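You operate a simulated robot arm through the tools that you are given. There is no shell and no other tool. Be economical: measure what you need, move in short steps, check, and stop when the job is done.

You are at the controls of a simulated two-armed robot. One attempt, no reset.

## Task
Change the soak tub's water: drain it, refill to the blue line.
Fine: the nozzle in it goes to the pink tray first; red valve shut before the tap runs; white lid on at the end.
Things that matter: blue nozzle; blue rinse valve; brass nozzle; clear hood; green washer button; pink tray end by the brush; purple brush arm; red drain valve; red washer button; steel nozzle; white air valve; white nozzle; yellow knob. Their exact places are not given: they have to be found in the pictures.

It is judged by the outcome, as a careful person would: the job done as asked, and still so three seconds after it is handed in. It fails if anything else is knocked over, pushed out of place, dropped, spilled or broken. Lids that push on must go on centred and level and be pressed home; caps that screw on are set level and turned clockwise until they are tight.

## Robot
Two 7-joint arms with fingered hands on one trunk, hanging from a carriage that runs on a rail from [-19, 1443] to [7, -537] (x, y) and turns from -396 to 291 degrees about z. Base frame: it is fixed where the carriage stands at the start and does not move with it; the origin is on the floor, on the carriage's upright axis, x ahead of it, y to its left, z up. Units: mm, degrees, N and s.
The left shoulder is at the start at [40, 177, 1428], the right one opposite. With the tool pointing down near the work surface each hand reaches from about 100 to 800 mm from the robot's upright axis, wherever it stands, measured 20 degrees to its own side. Places, roughly: blue rinse valve [400, -800, 1000]; clear hood [700, -600, 1000]; green washer button [400, -600, 900]; pink tray end by the brush [400, -400, 900]; purple brush arm [500, -500, 1000]; red drain valve [600, -200, 1000]; red washer button [400, -700, 900]; white air valve [500, -800, 1000]; yellow knob [400, -200, 900]. Payload 4 kg a hand.
The TCP of each hand is the grasp point between the finger pads, 30 mm short of the fingertips. In the tool frame z runs along the fingers and y along their closing line. Largest opening 104 mm; the body of the gripper starts 35 mm behind the TCP. The gripper is a hand of 4 fingers: y runs from the thumb to the fingers, the wrist lies at [-15, -104, -178] in the tool frame, and closing takes about 1.5 s.
Orientation is told as [roll, pitch, yaw] about the base's x, y, z axes, in that order, counted from this pose: with the fingers straight down and the wrist toward the robot, the tool's x, y and z point along [0, 1, 0], [1, 0, 0] and [0, 0, -1] of the base frame.

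## Interface
- The arms move only by the tool arm_command. It takes "left_series", "right_series" or both (then of equal length, played together; a hand with none holds still); each is a list of rows, each a list of 6 numbers: the shift along the tool's x, y, z in mm, then the turn, a rotation vector about the tool's x, y, z in degrees. In form: [[dx, dy, dz, rx, ry, rz], ...]. A call has 1 to 12 rows; each row shifts and turns the commanded pose from where the row before left it, along the tool's axes as they then stand. "left_jaw" and "right_jaw" are, for a hand that has rows, the closure in counts, from 0 (fully open) to 255 (shut), set as the call begins (left out, the last holds). A row lasts 0.2 s, in which the tool goes at most 50 mm and 8.6 degrees; a call with a longer step from one row to the next is refused whole, and so is a gripper value outside its range. A pose out of reach is approached as far as the arm can. The call stops where the force on the tool passes 80 N (or 10 N more than at its start, if that is more) or the arm is blocked; 0.2 s more then pass. Each finger travels about 153 mm/s and halts on what it meets, pressing with about 24 N; the grip force reading is that of the motor and also rises with nothing between the fingers. The clock runs only during rows and for 0.2 s after the last one: add rows that do not move to give the fingers time. It gives the time, the measured TCP pose, the force on the tool (base axes), the opening and the grip force at its end, in the units of the frame above (readings bear some noise), with the torque about the TCP (base axes, N m) and any sound that the robot's microphone picked up.
- Cameras (640 x 400 px; columns grow to the right, rows downward): "scene" is now at [209.5, -45.9, 1704.5]; the picture's right is [-0.69, -0.73, 0.00], its down [-0.63, 0.59, -0.51] and it looks along [0.37, -0.35, -0.86] (base axes); focal length 269 px, centre (320, 200). "left" rides on the left gripper at [-61, -92, -130] in its tool frame; the picture's right is [-0.81, -0.28, 0.52], its down [0.53, -0.71, 0.46] and it looks along [0.24, 0.64, 0.72] (tool axes); focal length 275 px, centre (320, 200). "right" rides on the right gripper at [61, -92, -130] in its tool frame; the picture's right is [-0.81, 0.28, -0.52], its down [-0.53, -0.71, 0.46] and it looks along [-0.24, 0.64, 0.72] (tool axes); focal length 275 px, centre (320, 200).
- camera(camera): a new picture of that camera. It takes no simulated time.
- lift_body(by): slides the trunk up (or, below 0, down) by that many mm; the arms and the scene camera ride with it, the base frame stays. It gives what a move gives, with no picture.
- steer(legs): drives the robot by 1 to 6 legs, each [ahead, left, turn to the left] in mm, mm and degrees, along the robot's own axes; the way and the turn of a leg run together, so that a leg with both is an arc; at most 1500 mm and 180 degrees a leg. The arms and the cameras ride along, it lands a little off, and it stops where it bumps. It keeps to its track: a leg is cut to what the track allows. It gives what a move gives.
- curl_fingers(index, middle, ring, thumb_bend, thumb_turn, hand): sets how far each is bent, from 0 (flat) to 100 (curled in); at 30 the hand is open as for a grip, at 70 the pads meet at the TCP. One left out holds its place. A second passes; each finger stops where it meets its share of the squeeze, and holds until it gets a number again. A gripper value or a shape takes the hand back. It gives what a move gives, with no picture; readings hold the bend of each and the force on the fingers (four entries, about 0 where the hand has none), thumb and palm. thumb_turn goes from beside the hand (0) to across from the fingers (100), as for a grip.
- grasp_type(shape, hand): the hand has 4 fingers and takes this shape, open, in about a second: jaw (thumb against the fingers, like two jaws); tri (thumb and two fingers); tip (a fingertip pinch); poke (one finger out to press); point (the index stretched); flat (the hand flat); cup (the hand cupped); fist (a fist). The gripper value then closes the fingers along that shape, each until it touches; the sizes above hold for jaw. It gives what a move gives, with no picture.
- head_to(pan, tilt): turns the head with the scene camera to pan (to the left, within 86 degrees either way) and tilt (down, from -29 to 69), counted from straight ahead of the robot. It gives what a move gives.
- point_at(camera, pixels): for up to 12 pixels [column, row] of the newest picture of that camera ("zoom" is the newest enlarged one), the place [x, y, z] in the base frame of the surface seen there, good to about 3 mm. It takes no simulated time.
- enlarge(camera, box): a new picture of the part [left, top, right, bottom] of that camera's present view, enlarged. It takes no simulated time.
- job_done(): hands the job in; it is judged then, once.

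Work in short steps. Measure before you move; look again where a grasp or a placing could have gone wrong, and mend it. You have 80 turns and 58 pictures in all, those below and enlarged ones among them. Open the grippers and draw the arms clear of the work before you hand the job in, unless the task says otherwise; then end with one line.

The tools are called after "Request:" as a command line: name --argument value ..., lists and objects as JSON in quotes. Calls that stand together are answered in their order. arm_command: Moves the arms, as the interface text tells. Its arguments: {"type":"object","properties":{"left_series":{"type":"array"},"left_jaw":{"type":"number"},"right_series":{"type":"array"},"right_jaw":{"type":"number"}},"required":[]} The other tools are called the same way: lift_body (by) slides the trunk up or down; grasp_type (shape, hand) gives the hand a shape; curl_fingers (index, middle, ring, thumb_bend, thumb_turn, hand) moves the fingers one by one; steer (legs) drives the base; head_to (pan, tilt) turns the head that bears the scene camera; camera (camera) takes a picture; point_at (camera, pixels) gives the place of the surface under pixels of a picture; enlarge (camera, box) takes an enlarged picture of a part of a camera's view; job_done () hands the job in.

At the start:

```text
time_s: 0.0
left_position: [452.6, -77.2, 1247.5]
left_tool_rot: [-0.1, 0.1, 0.0]
left_contact_force: [-0.3, 0.3, -0.1]
left_ft_torque: [-0.02, 0.0, 0.0]
left_gripper_width: 103.4
left_finger_force: 0.1
left_shape: jaw
left_bend: [30.0, 30.0, 30.0, 30.0, 98.0]
left_finger forces: [0.1, 0.0, 0.1, 0.0, 0.0, 0.1]
right_position: [372.4, -509.2, 1224.3]
right_tool_rot: [0.0, 0.1, 0.0]
right_contact_force: [-0.4, 0.3, 0.0]
right_ft_torque: [0.0, 0.01, -0.02]
right_gripper_width: 103.7
right_finger_force: 0.1
right_shape: jaw
right_bend: [30.0, 30.0, 30.0, 30.0, 98.0]
right_finger forces: [0.0, 0.1, 0.0, 0.1, 0.0, 0.1]
trunk travel left (down, up): [-550.0, 213.0]
robot x, y, heading: [3.5, 2.4, 0.1]
head pan, tilt: [-43.4, 59.4]
```

scene: 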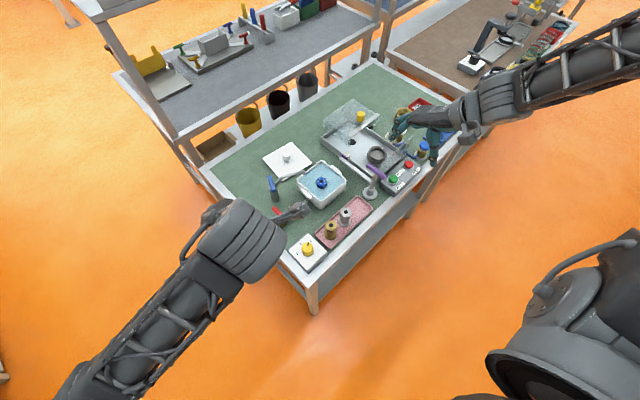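
right: 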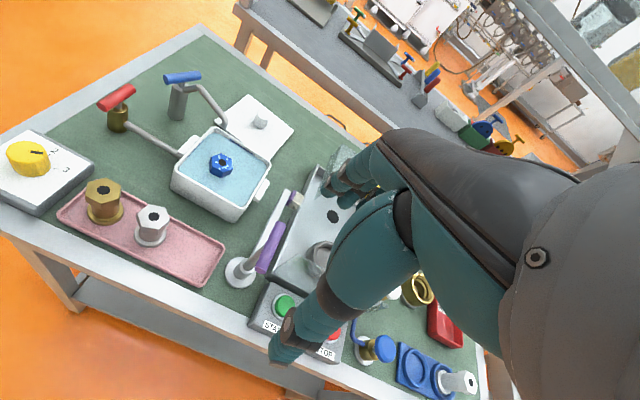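
left: 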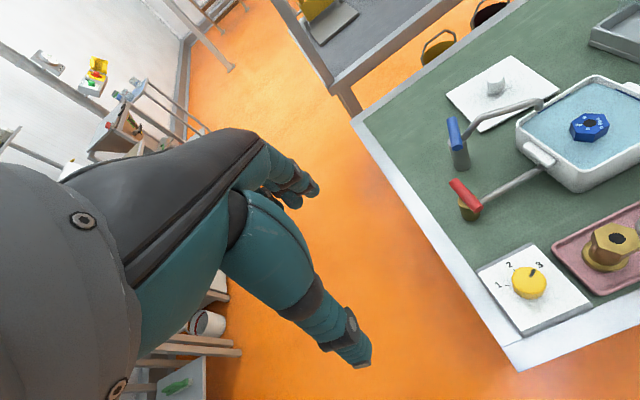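

The tub with the blue nozzle is around scene pixel (322,183), the red lever near (280,212), the blue tap near (272,188) and the white lid near (288,158). I'll enlarge this area to see details.

Request:
enlarge --camera "scene" --box '[240, 130, 400, 230]'

Request:
enlarge --camera "right" --box '[80, 50, 320, 200]'

Request:
enlarge --camera "left" --box '[400, 60, 640, 210]'

```text
4.00 times, centred on (320, 180) of scene
```

zoom: 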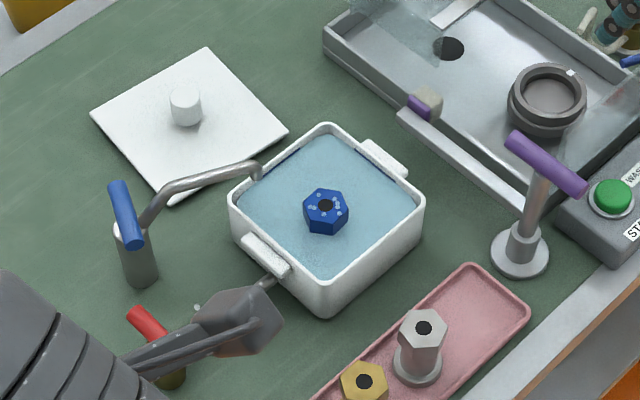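

```text
2.67 times, centred on (200, 125) of right
```

zoom: 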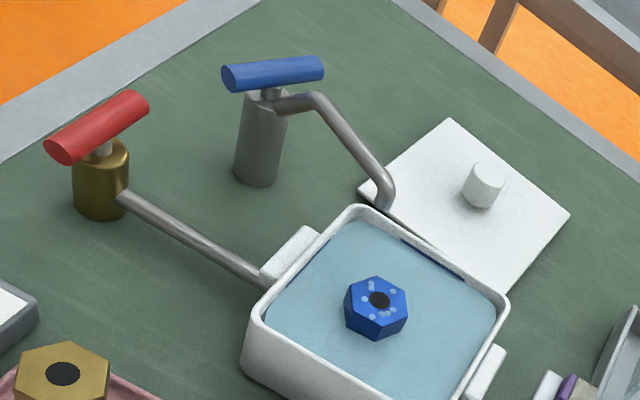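

```text
2.67 times, centred on (520, 135) of left
```

zoom: 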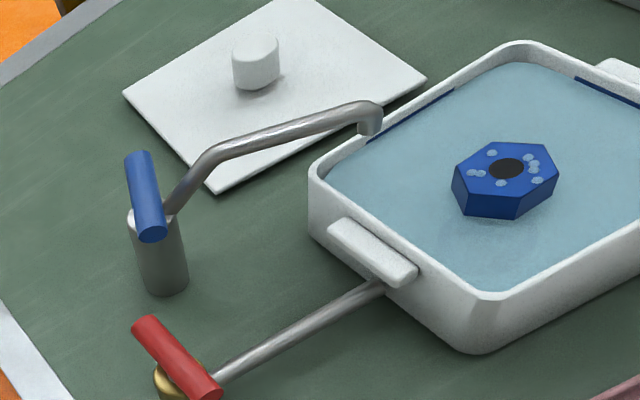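

Both levers, the tub, the blue line (dark band on the inner wall) and the lid can be seen. I'll measure them from the left zoom and right picture.

Request:
point_at --camera "zoom" --pixels '[[138, 158], [152, 232], [165, 285], [145, 325], [212, 392], [372, 115], [255, 45], [258, 65], [505, 150], [465, 205], [410, 118], [430, 250]]'

Request:
point_at --camera "left" --pixels '[[447, 97], [505, 55], [558, 88], [480, 130], [519, 140], [597, 76], [580, 192], [590, 122], [588, 138], [545, 160], [530, 280], [612, 240]]'

Request:
point_at --camera "right" --pixels '[[103, 190], [152, 215], [70, 205], [210, 275], [222, 250], [240, 272], [270, 245], [297, 198], [180, 185], [240, 218], [270, 165], [215, 130]]'

```text
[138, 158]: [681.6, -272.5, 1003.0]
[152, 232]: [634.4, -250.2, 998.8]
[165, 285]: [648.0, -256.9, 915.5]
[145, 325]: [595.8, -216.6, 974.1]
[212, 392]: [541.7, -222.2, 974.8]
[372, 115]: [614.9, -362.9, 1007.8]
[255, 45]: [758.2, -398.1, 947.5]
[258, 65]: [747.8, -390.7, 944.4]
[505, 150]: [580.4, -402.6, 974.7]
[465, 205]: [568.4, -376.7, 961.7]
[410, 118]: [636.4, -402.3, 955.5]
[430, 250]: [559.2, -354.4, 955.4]
```

```text
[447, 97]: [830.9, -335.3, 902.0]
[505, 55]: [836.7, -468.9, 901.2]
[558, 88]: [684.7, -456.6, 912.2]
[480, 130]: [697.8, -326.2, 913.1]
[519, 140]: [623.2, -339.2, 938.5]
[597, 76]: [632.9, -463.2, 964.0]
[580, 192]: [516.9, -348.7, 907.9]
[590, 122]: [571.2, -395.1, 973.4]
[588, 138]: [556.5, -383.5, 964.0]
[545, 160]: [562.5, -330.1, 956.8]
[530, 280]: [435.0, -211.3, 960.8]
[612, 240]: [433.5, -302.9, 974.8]
```

```text
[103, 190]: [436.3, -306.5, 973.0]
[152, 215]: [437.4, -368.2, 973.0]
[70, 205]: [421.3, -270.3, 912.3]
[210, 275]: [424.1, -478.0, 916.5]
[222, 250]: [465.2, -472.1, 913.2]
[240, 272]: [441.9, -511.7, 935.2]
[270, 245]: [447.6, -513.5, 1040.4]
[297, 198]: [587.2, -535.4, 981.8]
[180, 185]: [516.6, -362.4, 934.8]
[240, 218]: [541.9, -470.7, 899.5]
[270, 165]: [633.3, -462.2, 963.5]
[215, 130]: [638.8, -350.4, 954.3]
```

The nozzle top is at z≈974, centre about (571,-395). I'll zoom in on it and the levers for exact orientation before gripping.

Request:
enlarge --camera "right" --box '[190, 140, 254, 180]'

Request:
enlarge --camera "left" --box '[440, 80, 568, 160]'

```text
10.00 times, centred on (222, 160) of right
```

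zoom: 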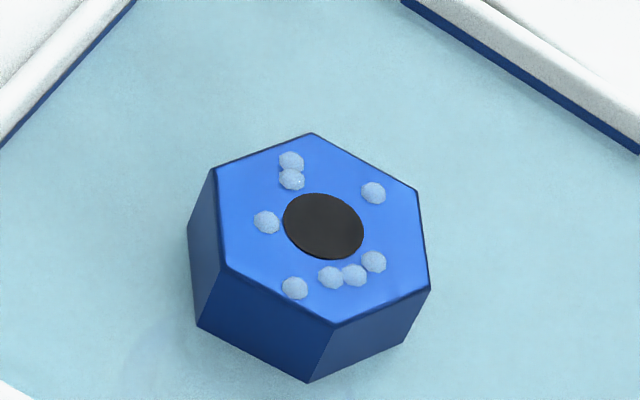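

```text
5.00 times, centred on (504, 120) of left
```

zoom: 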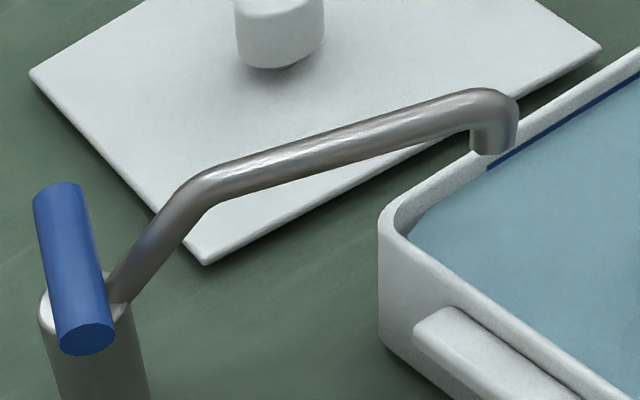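

I'll measure the hex vertices (right camera) and points on the blue lever/tub rim.

Request:
point_at --camera "right" --pixels '[[212.3, 157.3], [221.2, 154], [231, 159.4], [232.5, 168.5], [223.5, 171.7], [213, 166.3], [217, 172], [228, 175]]'

Request:
point_at --camera "zoom" --pixels '[[58, 190], [75, 325], [85, 340], [90, 380], [125, 285], [495, 145], [500, 95], [615, 62], [555, 118], [280, 10], [245, 50], [315, 40]]'

```text
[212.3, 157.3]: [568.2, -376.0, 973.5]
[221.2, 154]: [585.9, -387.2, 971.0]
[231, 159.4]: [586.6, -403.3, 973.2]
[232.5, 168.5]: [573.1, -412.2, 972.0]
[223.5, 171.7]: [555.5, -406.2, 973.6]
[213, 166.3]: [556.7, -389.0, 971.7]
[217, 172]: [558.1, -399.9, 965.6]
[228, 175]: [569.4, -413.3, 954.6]
```

```text
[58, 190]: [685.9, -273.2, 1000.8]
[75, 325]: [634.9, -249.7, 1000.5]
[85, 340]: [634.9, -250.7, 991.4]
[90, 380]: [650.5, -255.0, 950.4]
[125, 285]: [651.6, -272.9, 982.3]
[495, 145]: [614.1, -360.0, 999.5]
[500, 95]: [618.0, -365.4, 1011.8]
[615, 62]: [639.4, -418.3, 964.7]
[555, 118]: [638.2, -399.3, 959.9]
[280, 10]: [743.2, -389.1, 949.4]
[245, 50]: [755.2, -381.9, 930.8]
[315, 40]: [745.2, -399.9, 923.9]
```

The hex flats face ±x with the centre near (571,-395.5). The spout tip is at (615,-362), so I'll turn the right hand by yaw -60 to keep clear of it and narrow the jaw on the way.

Request:
arm_command --right_series '[[22.74, 39.7, 19.8, 0, 0, 0], [22.74, 39.7, 19.8, 0, 0, 0], [22.74, 39.7, 19.8, 0, 0, 0], [22.74, 39.7, 19.8, 0, 0, 0], [22.74, 39.7, 19.8, 0, 0, 0], [0, 0, 0, 0, 0, 8.571], [0, 0, 0, 0, 0, 8.571], [0, 0, 0, 0, 0, 8.571], [0, 0, 0, 0, 0, 8.571], [0, 0, 0, 0, 0, 8.571], [0, 0, 0, 0, 0, 8.571], [0, 0, 0, 0, 0, 8.571]]' --right_jaw 100

Request:
camera --camera "right"

Request:
enlarge --camera "left" --box '[400, 0, 640, 150]'

```text
time_s: 2.6
left_position: [453.5, -76.7, 1245.8]
left_tool_rot: [0.0, 0.0, -0.1]
left_contact_force: [1.3, -0.2, 0.0]
left_ft_torque: [-0.01, -0.01, 0.01]
left_gripper_width: 103.7
left_finger_force: 0.1
left_shape: jaw
left_bend: [30.0, 30.0, 30.0, 30.0, 98.0]
left_finger forces: [0.1, 0.0, 0.1, 0.1, 0.0, 0.0]
right_position: [569.6, -395.9, 1125.1]
right_tool_rot: [-0.1, 0.0, -60.1]
right_contact_force: [0.2, -0.4, -0.1]
right_ft_torque: [0.0, 0.0, 0.03]
right_gripper_width: 63.3
right_finger_force: 0.1
right_shape: jaw
right_bend: [29.0, 40.0, 37.0, 64.0, 100.0]
right_finger forces: [0.0, 0.0, 0.1, 0.1, 0.0, 0.1]
trunk travel left (down, up): [-550.0, 213.0]
robot x, y, heading: [0.9, -4.9, 0.1]
head pan, tilt: [-43.4, 59.4]
```

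```text
49 pictures are left
```

right: 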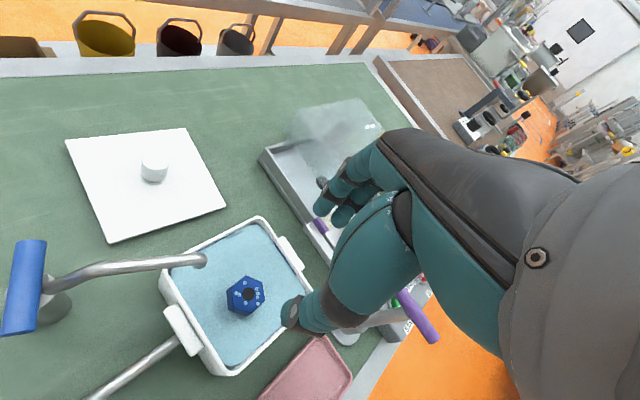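

```text
2.67 times, centred on (520, 75) of left
```

zoom: 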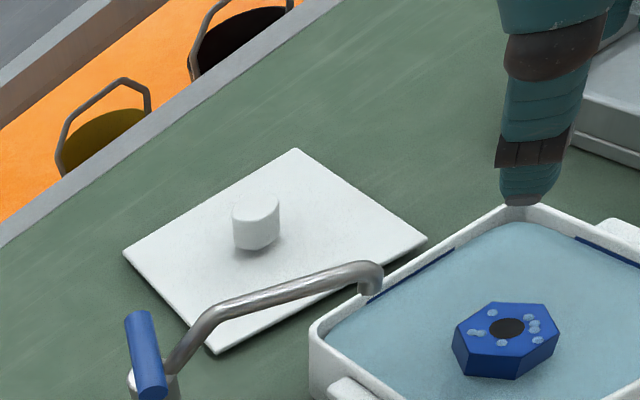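

The hand is above the nozzle at yaw -60, opening 63 mm. Descend toward z≈995 with a small x correction, then look.

Request:
arm_command --right_series '[[0.7, 1.0, 40, 0, 0, 0], [0, 0, 40, 0, 0, 0], [0, 0, 40, 0, 0, 0], [0, 0, 10, 0, 0, 0], [0, 0, 0, 0, 0, 0]]'

Request:
enlarge --camera "left" --box '[400, 0, 640, 150]'

Request:
enlarge --camera "right" --box '[160, 160, 480, 360]'

```text
time_s: 3.8
left_position: [453.3, -78.1, 1246.2]
left_tool_rot: [0.0, 0.0, 0.1]
left_contact_force: [1.0, -0.2, -0.1]
left_ft_torque: [-0.01, 0.01, -0.01]
left_gripper_width: 103.7
left_finger_force: 0.1
left_shape: jaw
left_bend: [30.0, 30.0, 30.0, 30.0, 98.0]
left_finger forces: [0.0, 0.0, 0.0, 0.1, 0.0, 0.1]
right_position: [543.0, -410.4, 1038.2]
right_tool_rot: [0.1, 0.1, -60.0]
right_contact_force: [0.3, -0.6, 0.8]
right_ft_torque: [-0.01, -0.01, -0.01]
right_gripper_width: 63.7
right_finger_force: 0.0
right_shape: jaw
right_bend: [29.0, 40.0, 37.0, 64.0, 100.0]
right_finger forces: [0.0, 0.0, 0.0, 0.0, 0.0, 0.1]
right hand out of reach, approached as far as the arm can: row 2, 3, 4
trunk travel left (down, up): [-550.0, 213.0]
robot x, y, heading: [1.4, 0.0, 0.1]
head pan, tilt: [-43.4, 59.4]
```

```text
2.67 times, centred on (520, 75) of left
```

zoom: 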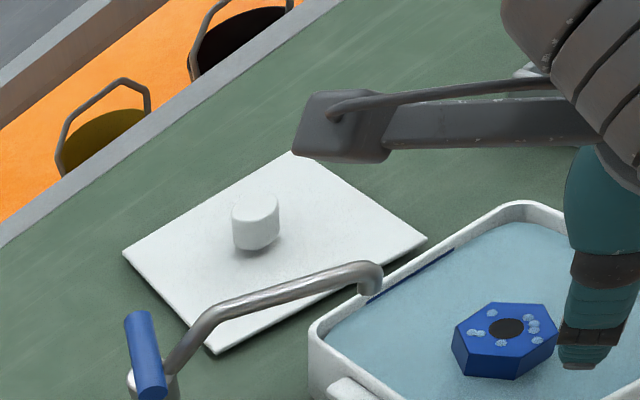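

```text
2.00 times, centred on (320, 260) of right
```

zoom: 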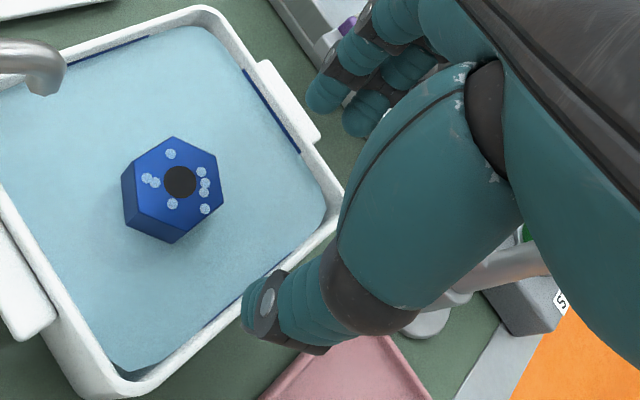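

The pose at yaw -60 is out of reach from this heading. I'll raise the right hand, bring its yaw back 35° and move the left hand to its own side, then drive and turn the robot toward the tub so both arms work in a natural posture.

Request:
arm_command --right_series '[[0, 0, -30, 0, 0, 0], [0, 0, -30, 0, 0, -5], [0, 0, -30, 0, 0, -5], [0, 0, -30, 0, 0, -5], [0, 0, -30, 0, 0, -5], [0, 0, -20, 0, 0, -5], [0, 0, 0, 0, 0, -5], [0, 0, 0, 0, 0, -5]]' --left_series '[[43.75, 0, 0, 0, 0, 0], [43.75, 0, 0, 0, 0, 0], [43.75, 0, 0, 0, 0, 0], [43.75, 0, 0, 0, 0, 0], [43.75, 0, 0, 0, 0, 0], [43.75, 0, 0, 0, 0, 0], [43.75, 0, 0, 0, 0, 0], [43.75, 0, 0, 0, 0, 0]]'

Request:
steer --legs '[[0, -100, -35]]'

```text
time_s: 5.6
left_position: [452.5, 271.3, 1246.3]
left_tool_rot: [0.1, 0.0, -0.1]
left_contact_force: [-0.4, 0.1, 0.5]
left_ft_torque: [0.0, -0.04, 0.0]
left_gripper_width: 103.7
left_finger_force: 0.1
left_shape: jaw
left_bend: [30.0, 30.0, 30.0, 30.0, 98.0]
left_finger forces: [0.0, 0.1, 0.0, 0.0, 0.1, 0.0]
right_position: [544.6, -409.6, 1208.3]
right_tool_rot: [-0.1, 0.1, -24.8]
right_contact_force: [-0.3, -0.8, -1.2]
right_ft_torque: [0.03, 0.01, -0.02]
right_gripper_width: 63.4
right_finger_force: 0.0
right_shape: jaw
right_bend: [29.0, 40.0, 37.0, 64.0, 100.0]
right_finger forces: [0.0, 0.0, 0.0, 0.0, 0.1, 0.0]
trunk travel left (down, up): [-550.0, 213.0]
robot x, y, heading: [-1.6, 0.3, -0.1]
head pan, tilt: [-43.4, 59.4]
```

```text
time_s: 7.7
left_position: [528.6, -129.7, 1245.3]
left_tool_rot: [0.0, 0.0, -34.8]
left_contact_force: [-0.6, 0.7, 0.2]
left_ft_torque: [0.03, 0.03, 0.02]
left_gripper_width: 103.8
left_finger_force: 0.0
left_shape: jaw
left_bend: [30.0, 30.0, 30.0, 30.0, 98.0]
left_finger forces: [0.1, 0.0, 0.1, 0.0, 0.0, 0.0]
right_position: [213.8, -742.6, 1209.5]
right_tool_rot: [0.0, 0.0, -59.9]
right_contact_force: [0.7, -0.2, 0.2]
right_ft_torque: [0.0, 0.03, 0.0]
right_gripper_width: 63.5
right_finger_force: 0.0
right_shape: jaw
right_bend: [29.0, 40.0, 37.0, 64.0, 100.0]
right_finger forces: [0.1, 0.0, 0.0, 0.1, 0.0, 0.0]
trunk travel left (down, up): [-550.0, 213.0]
robot x, y, heading: [-0.3, -98.8, -34.9]
head pan, tilt: [-43.4, 59.4]
```

Turn done; heading -35, right yaw -60. Now I move the right hand back over the nozzle at z≈1120.

Request:
arm_command --right_series '[[43.9, -11.09, 8.2, 0, 0, 0], [43.9, -11.09, 8.2, 0, 0, 0], [43.9, -11.09, 8.2, 0, 0, 0], [43.9, -11.09, 8.2, 0, 0, 0], [43.9, -11.09, 8.2, 0, 0, 0], [43.9, -11.09, 8.2, 0, 0, 0], [43.9, -11.09, 8.2, 0, 0, 0], [43.9, -11.09, 8.2, 0, 0, 0], [43.9, -11.09, 8.2, 0, 0, 0], [43.9, -11.09, 8.2, 0, 0, 0], [43.9, -11.09, 8.2, 0, 0, 0]]'

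Request:
arm_command --right_series '[[0, 0, 40, 0, 0, 0], [0, 0, 40, 0, 0, 0], [0, 0, 30, 0, 0, 0], [0, 0, 0, 0, 0, 0]]'

Request:
enlarge --camera "right" --box '[160, 160, 480, 360]'

Request:
camera --camera "left"

```text
time_s: 10.1
left_position: [528.2, -131.1, 1245.6]
left_tool_rot: [0.1, 0.1, -34.7]
left_contact_force: [0.4, -0.7, 0.0]
left_ft_torque: [0.02, 0.01, 0.02]
left_gripper_width: 103.7
left_finger_force: 0.0
left_shape: jaw
left_bend: [30.0, 30.0, 30.0, 30.0, 98.0]
left_finger forces: [0.0, 0.0, 0.0, 0.0, 0.1, 0.1]
right_position: [366.9, -515.5, 1213.7]
right_tool_rot: [0.1, 0.0, -59.7]
right_contact_force: [-0.3, -0.8, 0.4]
right_ft_torque: [0.0, -0.01, 0.02]
right_gripper_width: 63.7
right_finger_force: 0.1
right_shape: jaw
right_bend: [29.0, 40.0, 37.0, 64.0, 100.0]
right_finger forces: [0.1, 0.1, 0.1, 0.1, 0.0, 0.0]
right hand out of reach, approached as far as the arm can: row 6, 7, 8, 9, 10, 11
trunk travel left (down, up): [-550.0, 213.0]
robot x, y, heading: [-1.6, -92.0, -35.0]
head pan, tilt: [-43.4, 59.4]
```

```text
time_s: 11.1
left_position: [528.1, -130.0, 1246.1]
left_tool_rot: [0.1, 0.1, -34.8]
left_contact_force: [-0.3, -0.1, 0.2]
left_ft_torque: [0.03, -0.01, -0.03]
left_gripper_width: 103.7
left_finger_force: 0.0
left_shape: jaw
left_bend: [30.0, 30.0, 30.0, 30.0, 98.0]
left_finger forces: [0.0, 0.0, 0.0, 0.0, 0.0, 0.0]
right_position: [329.2, -538.7, 1133.6]
right_tool_rot: [0.1, 0.1, -59.7]
right_contact_force: [0.7, -0.1, 0.2]
right_ft_torque: [0.0, 0.04, 0.02]
right_gripper_width: 63.5
right_finger_force: 0.0
right_shape: jaw
right_bend: [29.0, 40.0, 37.0, 64.0, 100.0]
right_finger forces: [0.0, 0.0, 0.0, 0.0, 0.1, 0.0]
right hand out of reach, approached as far as the arm can: row 1, 2, 3
trunk travel left (down, up): [-550.0, 213.0]
robot x, y, heading: [0.5, -94.1, -34.8]
head pan, tilt: [-43.4, 59.4]
```

```text
2.00 times, centred on (320, 260) of right
```

zoom: 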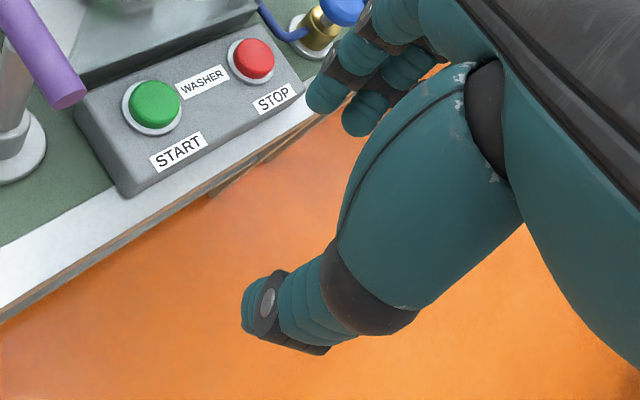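

```text
44 pictures are left
```

left: 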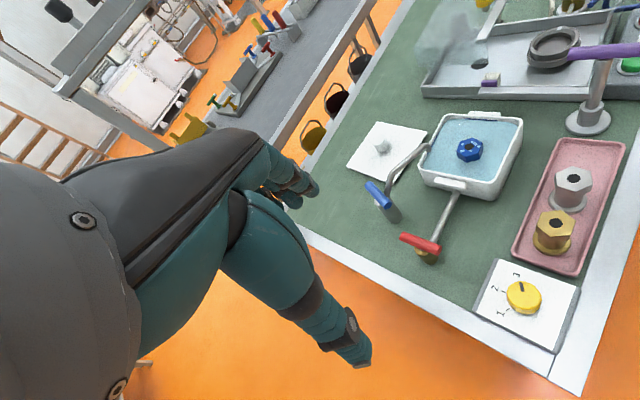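

The right hand can't cross inward, but the left hand suits yaw -60 here (wrist on its outer side). I withdraw the right hand and bring the left over the nozzle.

Request:
arm_command --right_series '[[-25, 14, -10, 0, 0, 0], [-25, 14, -10, 0, 0, 0], [-25, 14, -10, 0, 0, 0], [-25, 14, -10, 0, 0, 0], [-25, 14, -10, 0, 0, 0], [-25, 14, -10, 0, 0, 0], [-25, 14, -10, 0, 0, 0], [-25, 14, -10, 0, 0, 0], [0, 0, 0, 0, 0, 0], [0, 0, 0, 0, 0, 0]]' --left_series '[[-27.5, 26.8, 18, 0, 0, 0], [-27.5, 26.8, 18, 0, 0, 0], [-27.5, 26.8, 18, 0, 0, 0], [-27.5, 26.8, 18, 0, 0, 0], [-27.5, 26.8, 18, 0, 0, 0], [-27.5, 26.8, 18, 0, 0, 0], [-27.5, 26.8, 18, 0, 0, 0], [0, 0, 0, 0, 0, 8.4], [0, 0, 0, 0, 0, 8.4], [0, 0, 0, 0, 0, 8.4]]' --left_jaw 100

Request:
camera --camera "left"

```text
time_s: 13.3
left_position: [572.1, -396.4, 1119.6]
left_tool_rot: [0.1, 0.0, -60.2]
left_contact_force: [-0.5, -0.4, 0.0]
left_ft_torque: [-0.01, 0.01, -0.01]
left_gripper_width: 63.6
left_finger_force: 0.1
left_shape: jaw
left_bend: [29.0, 40.0, 37.0, 64.0, 100.0]
left_finger forces: [0.1, 0.0, 0.1, 0.1, 0.0, 0.1]
right_position: [214.8, -733.9, 1215.4]
right_tool_rot: [0.0, 0.0, -59.8]
right_contact_force: [0.0, 0.4, -0.1]
right_ft_torque: [-0.01, 0.0, -0.02]
right_gripper_width: 63.8
right_finger_force: 0.0
right_shape: jaw
right_bend: [29.0, 40.0, 37.0, 64.0, 100.0]
right_finger forces: [0.0, 0.1, 0.1, 0.1, 0.1, 0.0]
trunk travel left (down, up): [-550.0, 213.0]
robot x, y, heading: [1.7, -92.7, -34.7]
head pan, tilt: [-43.4, 59.4]
```

```text
43 pictures are left
```

left: 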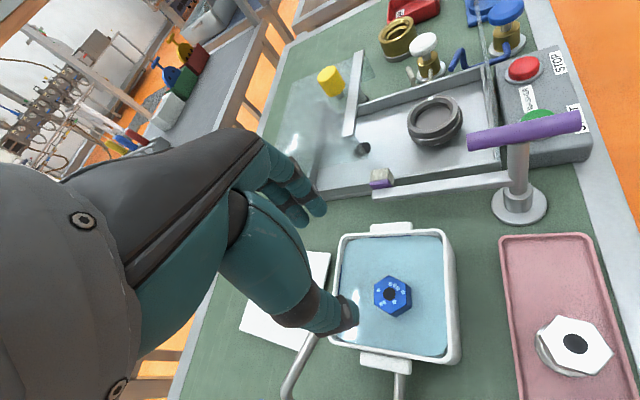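

Reached; left TCP is over the nozzle. Descend to z≈1005 and check the spout clearance.

Request:
arm_command --left_series '[[0, -1, 40, 0, 0, 0], [0, 0, 40, 0, 0, 0], [0, 0, 35, 0, 0, 0], [0, 0, 0, 0, 0, 0]]'

Request:
camera --camera "left"

Request:
enlarge --camera "scene" --box '[0, 0, 640, 400]'

```text
time_s: 14.3
left_position: [570.6, -396.3, 1000.3]
left_tool_rot: [0.0, 0.0, -60.1]
left_contact_force: [-0.6, 0.1, 0.3]
left_ft_torque: [-0.02, 0.0, 0.02]
left_gripper_width: 63.4
left_finger_force: 0.0
left_shape: jaw
left_bend: [29.0, 40.0, 37.0, 64.0, 100.0]
left_finger forces: [0.1, 0.0, 0.0, 0.1, 0.1, 0.0]
right_position: [214.0, -734.1, 1216.3]
right_tool_rot: [0.0, 0.1, -59.8]
right_contact_force: [0.3, -0.3, -0.2]
right_ft_torque: [0.01, 0.0, 0.0]
right_gripper_width: 63.5
right_finger_force: 0.1
right_shape: jaw
right_bend: [29.0, 40.0, 37.0, 64.0, 100.0]
right_finger forces: [0.0, 0.0, 0.1, 0.0, 0.1, 0.0]
trunk travel left (down, up): [-550.0, 213.0]
robot x, y, heading: [1.9, -95.8, -34.7]
head pan, tilt: [-43.4, 59.4]
```

```text
42 pictures are left
```

left: 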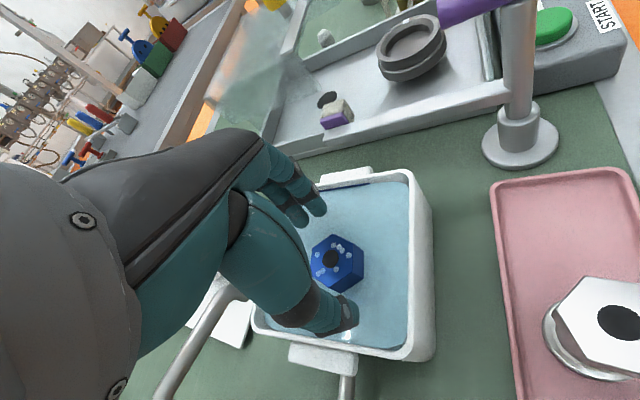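

```text
1.00 times, centred on (320, 200) of scene (not enlarged: the box is as wide or as high as the picture)
```

zoom: 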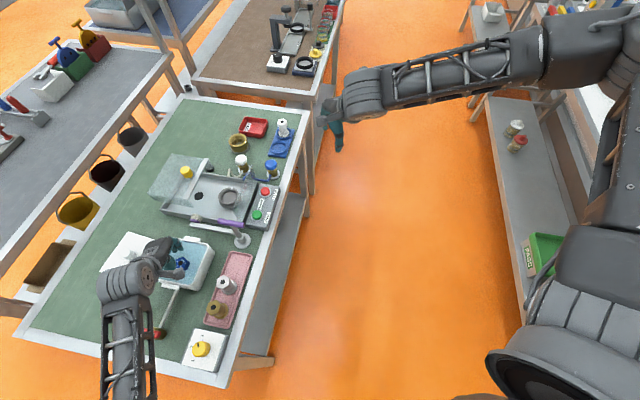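

The nozzle sits between thumb and fingers. Spout is on the tool's +x side, so I shift 6 mm to -x while descending to z≈966, then look before closing.

Request:
arm_command --left_series '[[-6, 0, 10, 0, 0, 0], [0, 0, 12, 0, 0, 0], [0, 0, 12, 0, 0, 0], [0, 0, 0, 0, 0, 0]]'

Request:
enlarge --camera "left" --box '[160, 150, 480, 350]'

```text
time_s: 15.3
left_position: [566.2, -397.6, 969.7]
left_tool_rot: [0.0, 0.0, -60.0]
left_contact_force: [-0.4, -0.6, 0.8]
left_ft_torque: [0.03, -0.03, 0.02]
left_gripper_width: 63.7
left_finger_force: 0.0
left_shape: jaw
left_bend: [29.0, 40.0, 37.0, 64.0, 100.0]
left_finger forces: [0.0, 0.1, 0.0, 0.1, 0.0, 0.0]
right_position: [213.7, -734.1, 1215.2]
right_tool_rot: [-0.1, 0.0, -59.8]
right_contact_force: [0.1, -1.1, -0.9]
right_ft_torque: [0.03, -0.03, 0.02]
right_gripper_width: 63.8
right_finger_force: 0.0
right_shape: jaw
right_bend: [29.0, 40.0, 37.0, 64.0, 100.0]
right_finger forces: [0.1, 0.0, 0.1, 0.0, 0.0, 0.1]
trunk travel left (down, up): [-550.0, 213.0]
robot x, y, heading: [2.6, -94.5, -34.7]
head pan, tilt: [-43.4, 59.4]
```

```text
2.00 times, centred on (320, 250) of left
```

zoom: 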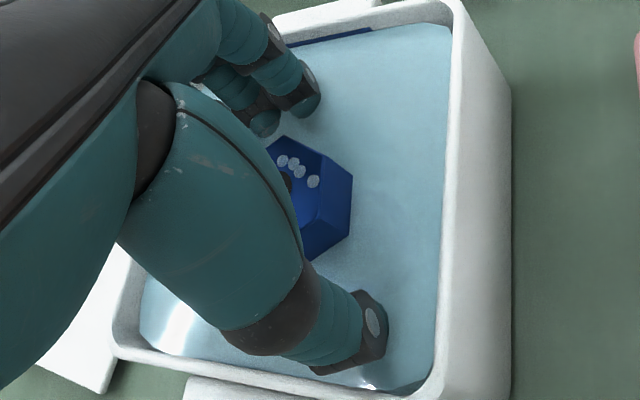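

Good alignment, no contact. Lower 4 mm and close fully with waiting rows.

Request:
arm_command --left_series '[[0, 0, 4, 0, 0, 0]]'

Request:
arm_command --left_series '[[0, 0, 0, 0, 0, 0], [0, 0, 0, 0, 0, 0], [0, 0, 0, 0, 0, 0], [0, 0, 0, 0, 0, 0], [0, 0, 0, 0, 0, 0], [0, 0, 0, 0, 0, 0], [0, 0, 0, 0, 0, 0], [0, 0, 0, 0, 0, 0]]' --left_jaw 255

Request:
enlarge --camera "left" --box '[160, 150, 480, 350]'

```text
time_s: 15.7
left_position: [564.6, -397.8, 966.2]
left_tool_rot: [0.0, 0.0, -60.0]
left_contact_force: [-0.2, 0.4, -0.1]
left_ft_torque: [0.02, -0.01, 0.02]
left_gripper_width: 63.3
left_finger_force: 0.0
left_shape: jaw
left_bend: [29.0, 40.0, 37.0, 64.0, 100.0]
left_finger forces: [0.0, 0.0, 0.1, 0.0, 0.0, 0.0]
right_position: [214.4, -733.7, 1214.7]
right_tool_rot: [0.0, 0.0, -59.8]
right_contact_force: [-0.2, -0.4, 1.1]
right_ft_torque: [-0.02, 0.0, -0.01]
right_gripper_width: 63.8
right_finger_force: 0.1
right_shape: jaw
right_bend: [29.0, 40.0, 37.0, 64.0, 100.0]
right_finger forces: [0.0, 0.0, 0.0, 0.1, 0.1, 0.0]
trunk travel left (down, up): [-550.0, 213.0]
robot x, y, heading: [2.9, -93.6, -35.0]
head pan, tilt: [-43.4, 59.4]
```

```text
time_s: 17.5
left_position: [564.6, -398.6, 966.3]
left_tool_rot: [0.0, 0.0, -59.9]
left_contact_force: [-0.9, -0.1, -0.4]
left_ft_torque: [0.0, -0.02, 0.01]
left_gripper_width: 21.1
left_finger_force: 23.7
left_shape: jaw
left_bend: [73.0, 55.0, 63.0, 75.0, 100.0]
left_finger forces: [10.7, 8.2, 0.0, 0.0, 19.1, 0.1]
right_position: [213.8, -735.2, 1215.5]
right_tool_rot: [-0.1, 0.0, -59.9]
right_contact_force: [0.6, -0.4, -0.3]
right_ft_torque: [-0.01, 0.0, 0.01]
right_gripper_width: 63.7
right_finger_force: 0.0
right_shape: jaw
right_bend: [29.0, 40.0, 37.0, 64.0, 100.0]
right_finger forces: [0.0, 0.0, 0.0, 0.1, 0.0, 0.1]
trunk travel left (down, up): [-550.0, 213.0]
robot x, y, heading: [2.2, -98.9, -34.6]
head pan, tilt: [-43.4, 59.4]
```

```text
2.00 times, centred on (320, 250) of left
```

zoom: 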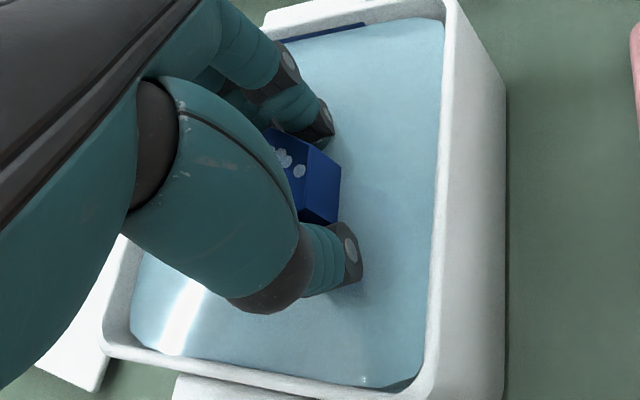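

Held by index, middle and thumb (~20 N). Lift slowly 100 mm in place and check.

Request:
arm_command --left_series '[[0, 0, -10, 0, 0, 0], [0, 0, -15, 0, 0, 0], [0, 0, -20, 0, 0, 0], [0, 0, -20, 0, 0, 0], [0, 0, -20, 0, 0, 0], [0, 0, -20, 0, 0, 0], [0, 0, 0, 0, 0, 0], [0, 0, 0, 0, 0, 0]]'

Request:
camera --camera "left"

Request:
enlarge --camera "scene" --box '[120, 200, 280, 300]'

```text
time_s: 19.3
left_position: [566.7, -396.8, 1070.9]
left_tool_rot: [0.1, 0.0, -59.9]
left_contact_force: [0.2, -0.1, -2.5]
left_ft_torque: [-0.03, -0.01, -0.01]
left_gripper_width: 20.9
left_finger_force: 24.4
left_shape: jaw
left_bend: [73.0, 55.0, 63.0, 75.0, 100.0]
left_finger forces: [10.9, 8.2, 0.1, 0.0, 18.9, 0.0]
right_position: [213.9, -734.6, 1214.6]
right_tool_rot: [0.0, 0.0, -59.9]
right_contact_force: [0.2, -0.1, 0.3]
right_ft_torque: [0.02, 0.01, -0.03]
right_gripper_width: 63.7
right_finger_force: 0.0
right_shape: jaw
right_bend: [29.0, 40.0, 37.0, 64.0, 100.0]
right_finger forces: [0.1, 0.1, 0.0, 0.0, 0.0, 0.0]
trunk travel left (down, up): [-550.0, 213.0]
robot x, y, heading: [-0.2, -96.9, -34.9]
head pan, tilt: [-43.4, 59.4]
```

```text
38 pictures are left
```

left: 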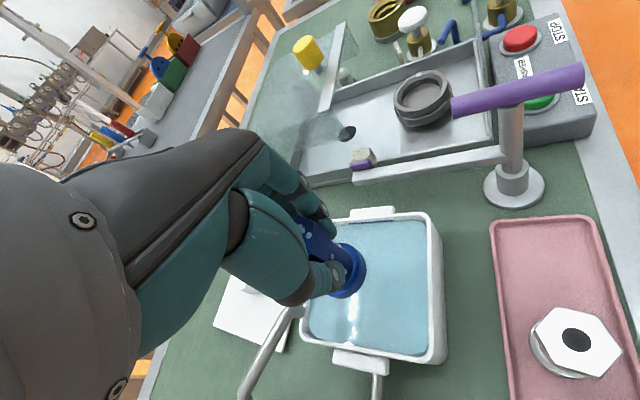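

```text
4.00 times, centred on (200, 250) of scene
```

zoom: 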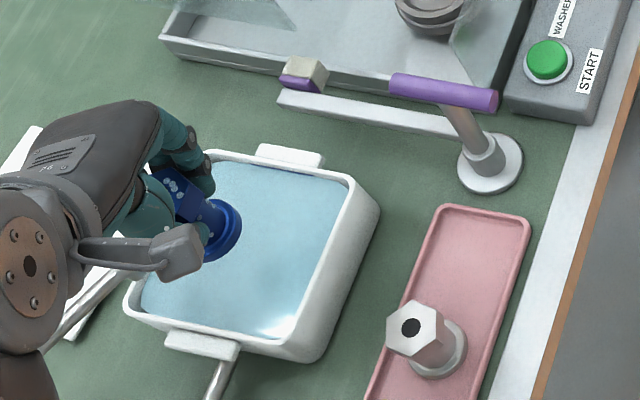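

The nozzle hangs from the grip but may be tilted; I measure flange and hex points, and the brush arm's ends and tray corners.

Request:
point_at --camera "zoom" --pixels '[[155, 172], [180, 188], [215, 205], [235, 215], [238, 240], [215, 255], [395, 85], [490, 100], [490, 170], [440, 210], [525, 225], [412, 328]]'

Request:
point_at --camera "left" --pixels '[[310, 228], [330, 250], [355, 255], [360, 275], [345, 290], [455, 105], [580, 75], [500, 222], [598, 222], [550, 260], [575, 340], [513, 190]]'

```text
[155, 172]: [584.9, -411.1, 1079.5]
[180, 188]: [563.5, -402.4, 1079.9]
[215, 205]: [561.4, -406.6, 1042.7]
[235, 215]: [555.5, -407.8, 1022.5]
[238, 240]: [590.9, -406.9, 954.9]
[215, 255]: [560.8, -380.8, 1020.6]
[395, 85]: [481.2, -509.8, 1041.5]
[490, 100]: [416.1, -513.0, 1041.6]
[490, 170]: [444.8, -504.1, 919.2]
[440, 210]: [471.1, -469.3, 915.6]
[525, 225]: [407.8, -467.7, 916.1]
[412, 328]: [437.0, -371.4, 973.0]
```

```text
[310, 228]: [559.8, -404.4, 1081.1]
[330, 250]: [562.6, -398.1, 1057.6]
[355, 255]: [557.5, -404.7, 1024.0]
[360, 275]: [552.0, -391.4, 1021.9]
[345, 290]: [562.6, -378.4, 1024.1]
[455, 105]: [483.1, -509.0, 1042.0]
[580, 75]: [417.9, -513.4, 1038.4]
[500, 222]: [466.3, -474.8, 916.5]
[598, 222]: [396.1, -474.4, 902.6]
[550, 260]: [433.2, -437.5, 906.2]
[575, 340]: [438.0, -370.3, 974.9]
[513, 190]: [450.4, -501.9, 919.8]
```

The nozzle hangs level (top z≈1080, flange ≈1022). The brush bar lies at y≈-511, z≈1041, x 417–483. I move over the free tray spot (435,-433) staying high, and turn yaw to -25 so the jaws open away from both brush and white nozzle.

Request:
arm_command --left_series '[[-34.3, -7.9, 0, 0, 0, 0], [-34.3, -7.9, 0, 0, 0, 0], [-34.3, -7.9, 0, 0, 0, 0], [-34.3, -7.9, 0, 0, 0, 0], [0, 0, 0, 0, 0, -7], [0, 0, 0, 0, 0, -7], [0, 0, 0, 0, 0, -7], [0, 0, 0, 0, 0, -7], [0, 0, 0, 0, 0, -7], [0, 0, 0, 0, 0, 0]]'

Request:
enlarge --camera "scene" --box '[140, 190, 300, 290]'

Request:
camera --camera "left"

```text
time_s: 21.5
left_position: [438.6, -432.0, 1065.2]
left_tool_rot: [1.1, -0.2, -24.5]
left_contact_force: [0.0, 0.1, -2.0]
left_ft_torque: [0.03, 0.01, 0.0]
left_gripper_width: 20.7
left_finger_force: 24.1
left_shape: jaw
left_bend: [73.0, 55.0, 63.0, 75.0, 100.0]
left_finger forces: [10.8, 8.4, 0.0, 0.0, 18.9, 0.0]
right_position: [213.5, -732.6, 1214.3]
right_tool_rot: [0.1, 0.0, -59.9]
right_contact_force: [-0.7, 0.0, -0.1]
right_ft_torque: [-0.01, 0.01, -0.01]
right_gripper_width: 63.7
right_finger_force: 0.2
right_shape: jaw
right_bend: [29.0, 40.0, 37.0, 64.0, 100.0]
right_finger forces: [0.0, 0.0, 0.0, 0.0, 0.0, 0.0]
trunk travel left (down, up): [-550.0, 213.0]
robot x, y, heading: [1.9, -93.4, -34.8]
head pan, tilt: [-43.4, 59.4]
```

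```text
4.00 times, centred on (220, 240) of scene
```

zoom: 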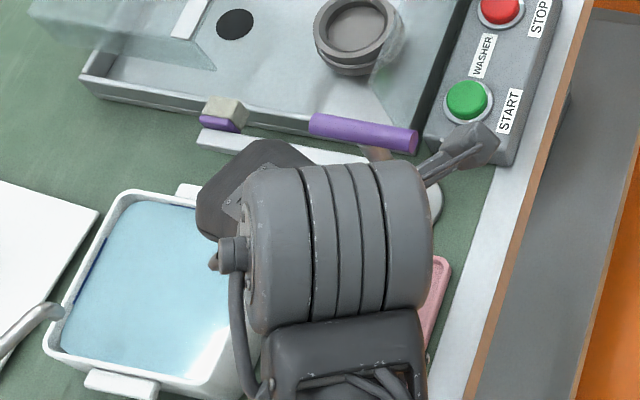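

```text
35 pictures are left
```

left: 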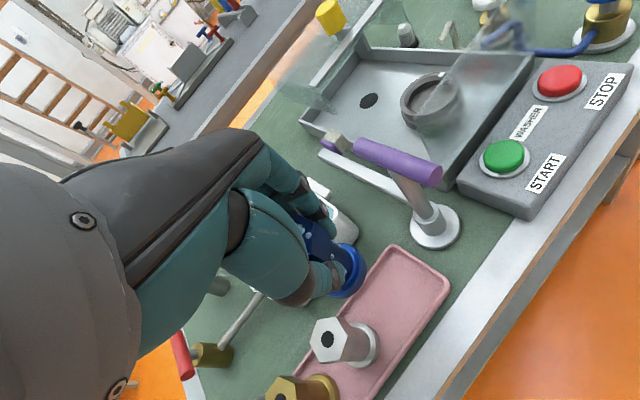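

This pose is at the edge of the arm's reach (roll 1.1°, z low). I raise the nozzle 110 mm, drive 130 mm to -y, and then bring the hand back over the tray in a better posture.

Request:
arm_command --left_series '[[0, 0, -30, 0, 0, 0], [0, 0, -40, 0, 0, 0], [0, 0, -40, 0, 0, 0], [0, 0, 0, 0, 0, 0]]'

Request:
steer --legs '[[75, -107, 0]]'

```text
time_s: 22.7
left_position: [474.0, -398.4, 1156.3]
left_tool_rot: [6.0, -1.3, -22.2]
left_contact_force: [-0.6, -0.8, -2.1]
left_ft_torque: [-0.03, -0.01, 0.06]
left_gripper_width: 20.6
left_finger_force: 23.9
left_shape: jaw
left_bend: [73.0, 55.0, 63.0, 75.0, 100.0]
left_finger forces: [10.9, 8.7, 0.0, 0.1, 18.9, 0.0]
right_position: [214.8, -732.0, 1214.4]
right_tool_rot: [0.0, 0.1, -59.8]
right_contact_force: [-0.4, -0.3, -0.1]
right_ft_torque: [-0.03, 0.0, 0.0]
right_gripper_width: 63.6
right_finger_force: 0.1
right_shape: jaw
right_bend: [29.0, 40.0, 37.0, 64.0, 100.0]
right_finger forces: [0.0, 0.1, 0.0, 0.0, 0.0, 0.0]
trunk travel left (down, up): [-550.0, 213.0]
robot x, y, heading: [-0.8, -93.0, -34.9]
head pan, tilt: [-43.4, 59.4]
stopped in row 4 (left hand): the arm was blocked; the commanded pose is now the measured one
```

```text
time_s: 23.9
left_position: [474.0, -530.4, 1156.4]
left_tool_rot: [5.9, -1.3, -22.3]
left_contact_force: [-0.2, 0.3, -2.3]
left_ft_torque: [0.03, 0.02, 0.04]
left_gripper_width: 20.8
left_finger_force: 24.1
left_shape: jaw
left_bend: [73.0, 55.0, 63.0, 75.0, 100.0]
left_finger forces: [11.0, 8.5, 0.1, 0.1, 18.8, 0.0]
right_position: [216.2, -864.5, 1215.0]
right_tool_rot: [-0.1, 0.0, -59.8]
right_contact_force: [0.4, -0.3, 0.9]
right_ft_torque: [0.03, 0.04, -0.02]
right_gripper_width: 63.6
right_finger_force: 0.0
right_shape: jaw
right_bend: [29.0, 40.0, 37.0, 64.0, 100.0]
right_finger forces: [0.0, 0.0, 0.1, 0.0, 0.0, 0.1]
trunk travel left (down, up): [-550.0, 213.0]
robot x, y, heading: [2.6, -225.5, -34.7]
head pan, tilt: [-43.4, 59.4]
```

The arm had hit its own joint limit; nozzle still held. Now I move the hand back over the tray and level it out.

Request:
arm_command --left_series '[[17.4, -18.4, 0, 0, 0, 0], [17.4, -18.4, 0, 0, 0, 0], [17.4, -18.4, 0, 0, 0, 0], [17.4, -18.4, 0, 0, 0, 0], [0, 0, 0, -0.5, -3, 0], [0, 0, 0, -0.5, -3, 0], [0, 0, 0, 0, 0, 0]]'

```text
time_s: 25.5
left_position: [442.0, -428.9, 1160.9]
left_tool_rot: [1.6, -3.2, -21.8]
left_contact_force: [-0.1, -0.4, -2.5]
left_ft_torque: [-0.02, 0.0, -0.02]
left_gripper_width: 20.6
left_finger_force: 24.1
left_shape: jaw
left_bend: [73.0, 55.0, 63.0, 75.0, 100.0]
left_finger forces: [11.1, 8.7, 0.1, 0.0, 18.8, 0.0]
right_position: [215.8, -863.7, 1215.3]
right_tool_rot: [0.1, -0.1, -59.8]
right_contact_force: [0.4, -0.1, 0.2]
right_ft_torque: [0.01, 0.05, 0.01]
right_gripper_width: 63.5
right_finger_force: 0.0
right_shape: jaw
right_bend: [29.0, 40.0, 37.0, 64.0, 100.0]
right_finger forces: [0.0, 0.0, 0.0, 0.0, 0.0, 0.1]
trunk travel left (down, up): [-550.0, 213.0]
robot x, y, heading: [2.8, -221.1, -34.9]
head pan, tilt: [-43.4, 59.4]
```

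Roll acts about tool y and pitch about tool x, so I correct with rx +3.2, ry -1.6 and adjust toward (432,-438).

Request:
arm_command --left_series '[[0, 0, 0, 3.2, -1.6, 0], [-12, -6, 0, 0, 0, 0], [0, 0, 0, 0, 0, 0]]'

Request:
camera --camera "left"

```text
time_s: 26.5
left_position: [441.1, -422.6, 1145.3]
left_tool_rot: [3.5, -0.1, -21.7]
left_contact_force: [0.2, 0.2, -1.8]
left_ft_torque: [-0.01, -0.01, 0.01]
left_gripper_width: 20.7
left_finger_force: 24.1
left_shape: jaw
left_bend: [73.0, 55.0, 63.0, 75.0, 100.0]
left_finger forces: [11.2, 8.7, 0.0, 0.0, 18.8, 0.0]
right_position: [215.7, -862.6, 1216.0]
right_tool_rot: [0.0, 0.1, -59.8]
right_contact_force: [0.2, 1.5, 0.1]
right_ft_torque: [0.01, -0.02, 0.01]
right_gripper_width: 63.5
right_finger_force: 0.1
right_shape: jaw
right_bend: [29.0, 40.0, 37.0, 64.0, 100.0]
right_finger forces: [0.1, 0.0, 0.0, 0.1, 0.1, 0.0]
trunk travel left (down, up): [-550.0, 213.0]
robot x, y, heading: [2.9, -223.2, -34.9]
head pan, tilt: [-43.4, 59.4]
stopped in row 3 (left hand): the arm was blocked; the commanded pose is now the measured one
```

```text
34 pictures are left
```

left: 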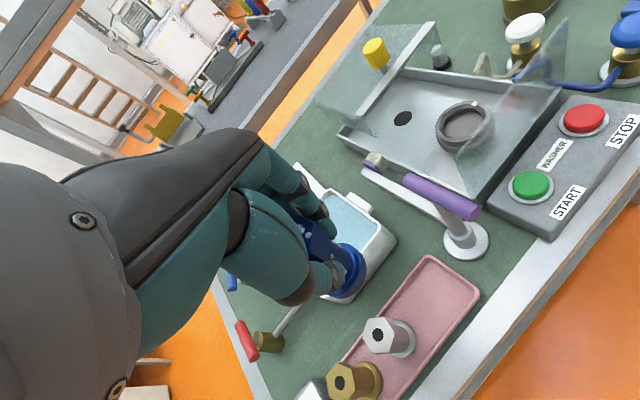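

Still limited at this wrist angle; yaw relative to the robot must go back outward. I turn to yaw about -45 (still clear of white nozzle and brush) and level.

Request:
arm_command --left_series '[[0, 0, 0, 0, 0, 8], [0, 0, 0, 0, 0, 8], [0, 0, 0, 0, 0, 7], [0, 0, 0, 0, -3.5, 0], [0, 0, 0, 0, 0, 0]]'

```text
time_s: 27.7
left_position: [440.3, -425.2, 1144.9]
left_tool_rot: [-0.3, 1.1, -44.7]
left_contact_force: [-0.9, -0.2, -2.8]
left_ft_torque: [0.01, 0.01, 0.0]
left_gripper_width: 20.6
left_finger_force: 24.3
left_shape: jaw
left_bend: [73.0, 55.0, 63.0, 75.0, 100.0]
left_finger forces: [11.1, 8.9, 0.0, 0.0, 18.7, 0.1]
right_position: [214.5, -864.0, 1214.6]
right_tool_rot: [0.0, 0.0, -59.9]
right_contact_force: [0.2, -0.2, 0.6]
right_ft_torque: [0.01, 0.01, 0.02]
right_gripper_width: 63.8
right_finger_force: 0.2
right_shape: jaw
right_bend: [29.0, 40.0, 37.0, 64.0, 100.0]
right_finger forces: [0.1, 0.0, 0.0, 0.1, 0.1, 0.1]
trunk travel left (down, up): [-550.0, 213.0]
robot x, y, heading: [-0.8, -218.5, -34.6]
head pan, tilt: [-43.4, 59.4]
```

Nearly level now. Correct the last degree, shift to (430.5,-438), and descend to z≈1005, then look.

Request:
arm_command --left_series '[[-16.3, 2.1, 0, -1.1, 0.3, 0], [0, 0, 45, 0, 0, 0], [0, 0, 45, 0, 0, 0], [0, 0, 45, 0, 0, 0], [0, 0, 0, 0, 0, 0]]'

Request:
camera --camera "left"

```text
time_s: 28.9
left_position: [426.7, -434.5, 1010.0]
left_tool_rot: [-0.1, 0.0, -44.6]
left_contact_force: [-0.1, 0.5, -1.5]
left_ft_torque: [-0.02, -0.01, 0.02]
left_gripper_width: 20.7
left_finger_force: 24.1
left_shape: jaw
left_bend: [73.0, 55.0, 63.0, 75.0, 100.0]
left_finger forces: [11.3, 8.7, 0.1, 0.1, 18.6, 0.1]
right_position: [215.1, -863.7, 1215.1]
right_tool_rot: [0.0, 0.1, -59.7]
right_contact_force: [-0.7, 0.6, 0.4]
right_ft_torque: [-0.01, -0.01, 0.01]
right_gripper_width: 63.5
right_finger_force: 0.1
right_shape: jaw
right_bend: [29.0, 40.0, 37.0, 64.0, 100.0]
right_finger forces: [0.0, 0.1, 0.0, 0.1, 0.0, 0.0]
trunk travel left (down, up): [-550.0, 213.0]
robot x, y, heading: [3.2, -224.8, -34.7]
head pan, tilt: [-43.4, 59.4]
```

```text
33 pictures are left
```

left: 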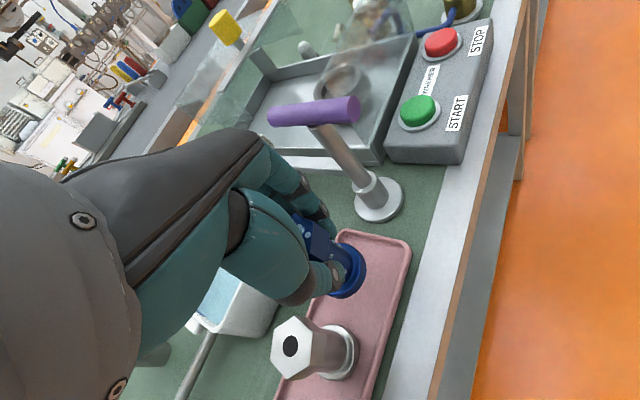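

Over the free end of the tray. Descend to z≈967, then fine.

Request:
arm_command --left_series '[[0.7, 3.5, 20, 0, 0, 0], [0, 0, 15, 0, 0, 0], [0, 0, 7, 0, 0, 0], [0, 0, 0, 0, 0, 0]]'

Request:
point_at --camera "left" --pixels '[[345, 240], [410, 238], [375, 300], [300, 350]]'

```text
time_s: 29.9
left_position: [430.9, -438.1, 967.8]
left_tool_rot: [0.0, 0.0, -44.7]
left_contact_force: [-0.7, -0.3, -1.7]
left_ft_torque: [-0.06, 0.05, -0.03]
left_gripper_width: 20.5
left_finger_force: 24.1
left_shape: jaw
left_bend: [73.0, 55.0, 63.0, 75.0, 100.0]
left_finger forces: [11.2, 8.8, 0.1, 0.0, 18.5, 0.0]
right_position: [214.6, -862.9, 1214.8]
right_tool_rot: [0.0, 0.0, -59.9]
right_contact_force: [0.3, 0.0, 0.8]
right_ft_torque: [-0.02, 0.02, -0.01]
right_gripper_width: 63.7
right_finger_force: 0.0
right_shape: jaw
right_bend: [29.0, 40.0, 37.0, 64.0, 100.0]
right_finger forces: [0.0, 0.0, 0.1, 0.0, 0.1, 0.0]
trunk travel left (down, up): [-550.0, 213.0]
robot x, y, heading: [2.5, -224.2, -34.7]
head pan, tilt: [-43.4, 59.4]
```

```text
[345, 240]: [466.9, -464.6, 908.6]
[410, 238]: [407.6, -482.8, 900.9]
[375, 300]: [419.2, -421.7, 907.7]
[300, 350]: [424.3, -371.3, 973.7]
```

Still hanging free (force -1.7). Lower in 1.5 mm steps, watching force.

Request:
arm_command --left_series '[[0, 0, 1.5, 0, 0, 0], [0, 0, 1.5, 0, 0, 0], [0, 0, 0, 0, 0, 0]]'

```text
time_s: 30.7
left_position: [432.1, -438.4, 966.3]
left_tool_rot: [-0.1, 0.0, -44.7]
left_contact_force: [-2.0, 0.9, 4.3]
left_ft_torque: [0.01, -0.06, -0.01]
left_gripper_width: 20.5
left_finger_force: 24.2
left_shape: jaw
left_bend: [73.0, 55.0, 63.0, 75.0, 100.0]
left_finger forces: [11.4, 8.7, 0.1, 0.1, 20.1, 0.0]
right_position: [216.0, -864.3, 1215.3]
right_tool_rot: [0.0, 0.0, -59.8]
right_contact_force: [-0.2, 0.6, -1.1]
right_ft_torque: [0.01, 0.02, -0.01]
right_gripper_width: 63.7
right_finger_force: 0.1
right_shape: jaw
right_bend: [29.0, 40.0, 37.0, 64.0, 100.0]
right_finger forces: [0.0, 0.0, 0.0, 0.0, 0.0, 0.0]
trunk travel left (down, up): [-550.0, 213.0]
robot x, y, heading: [3.4, -224.5, -35.0]
head pan, tilt: [-43.4, 59.4]
```

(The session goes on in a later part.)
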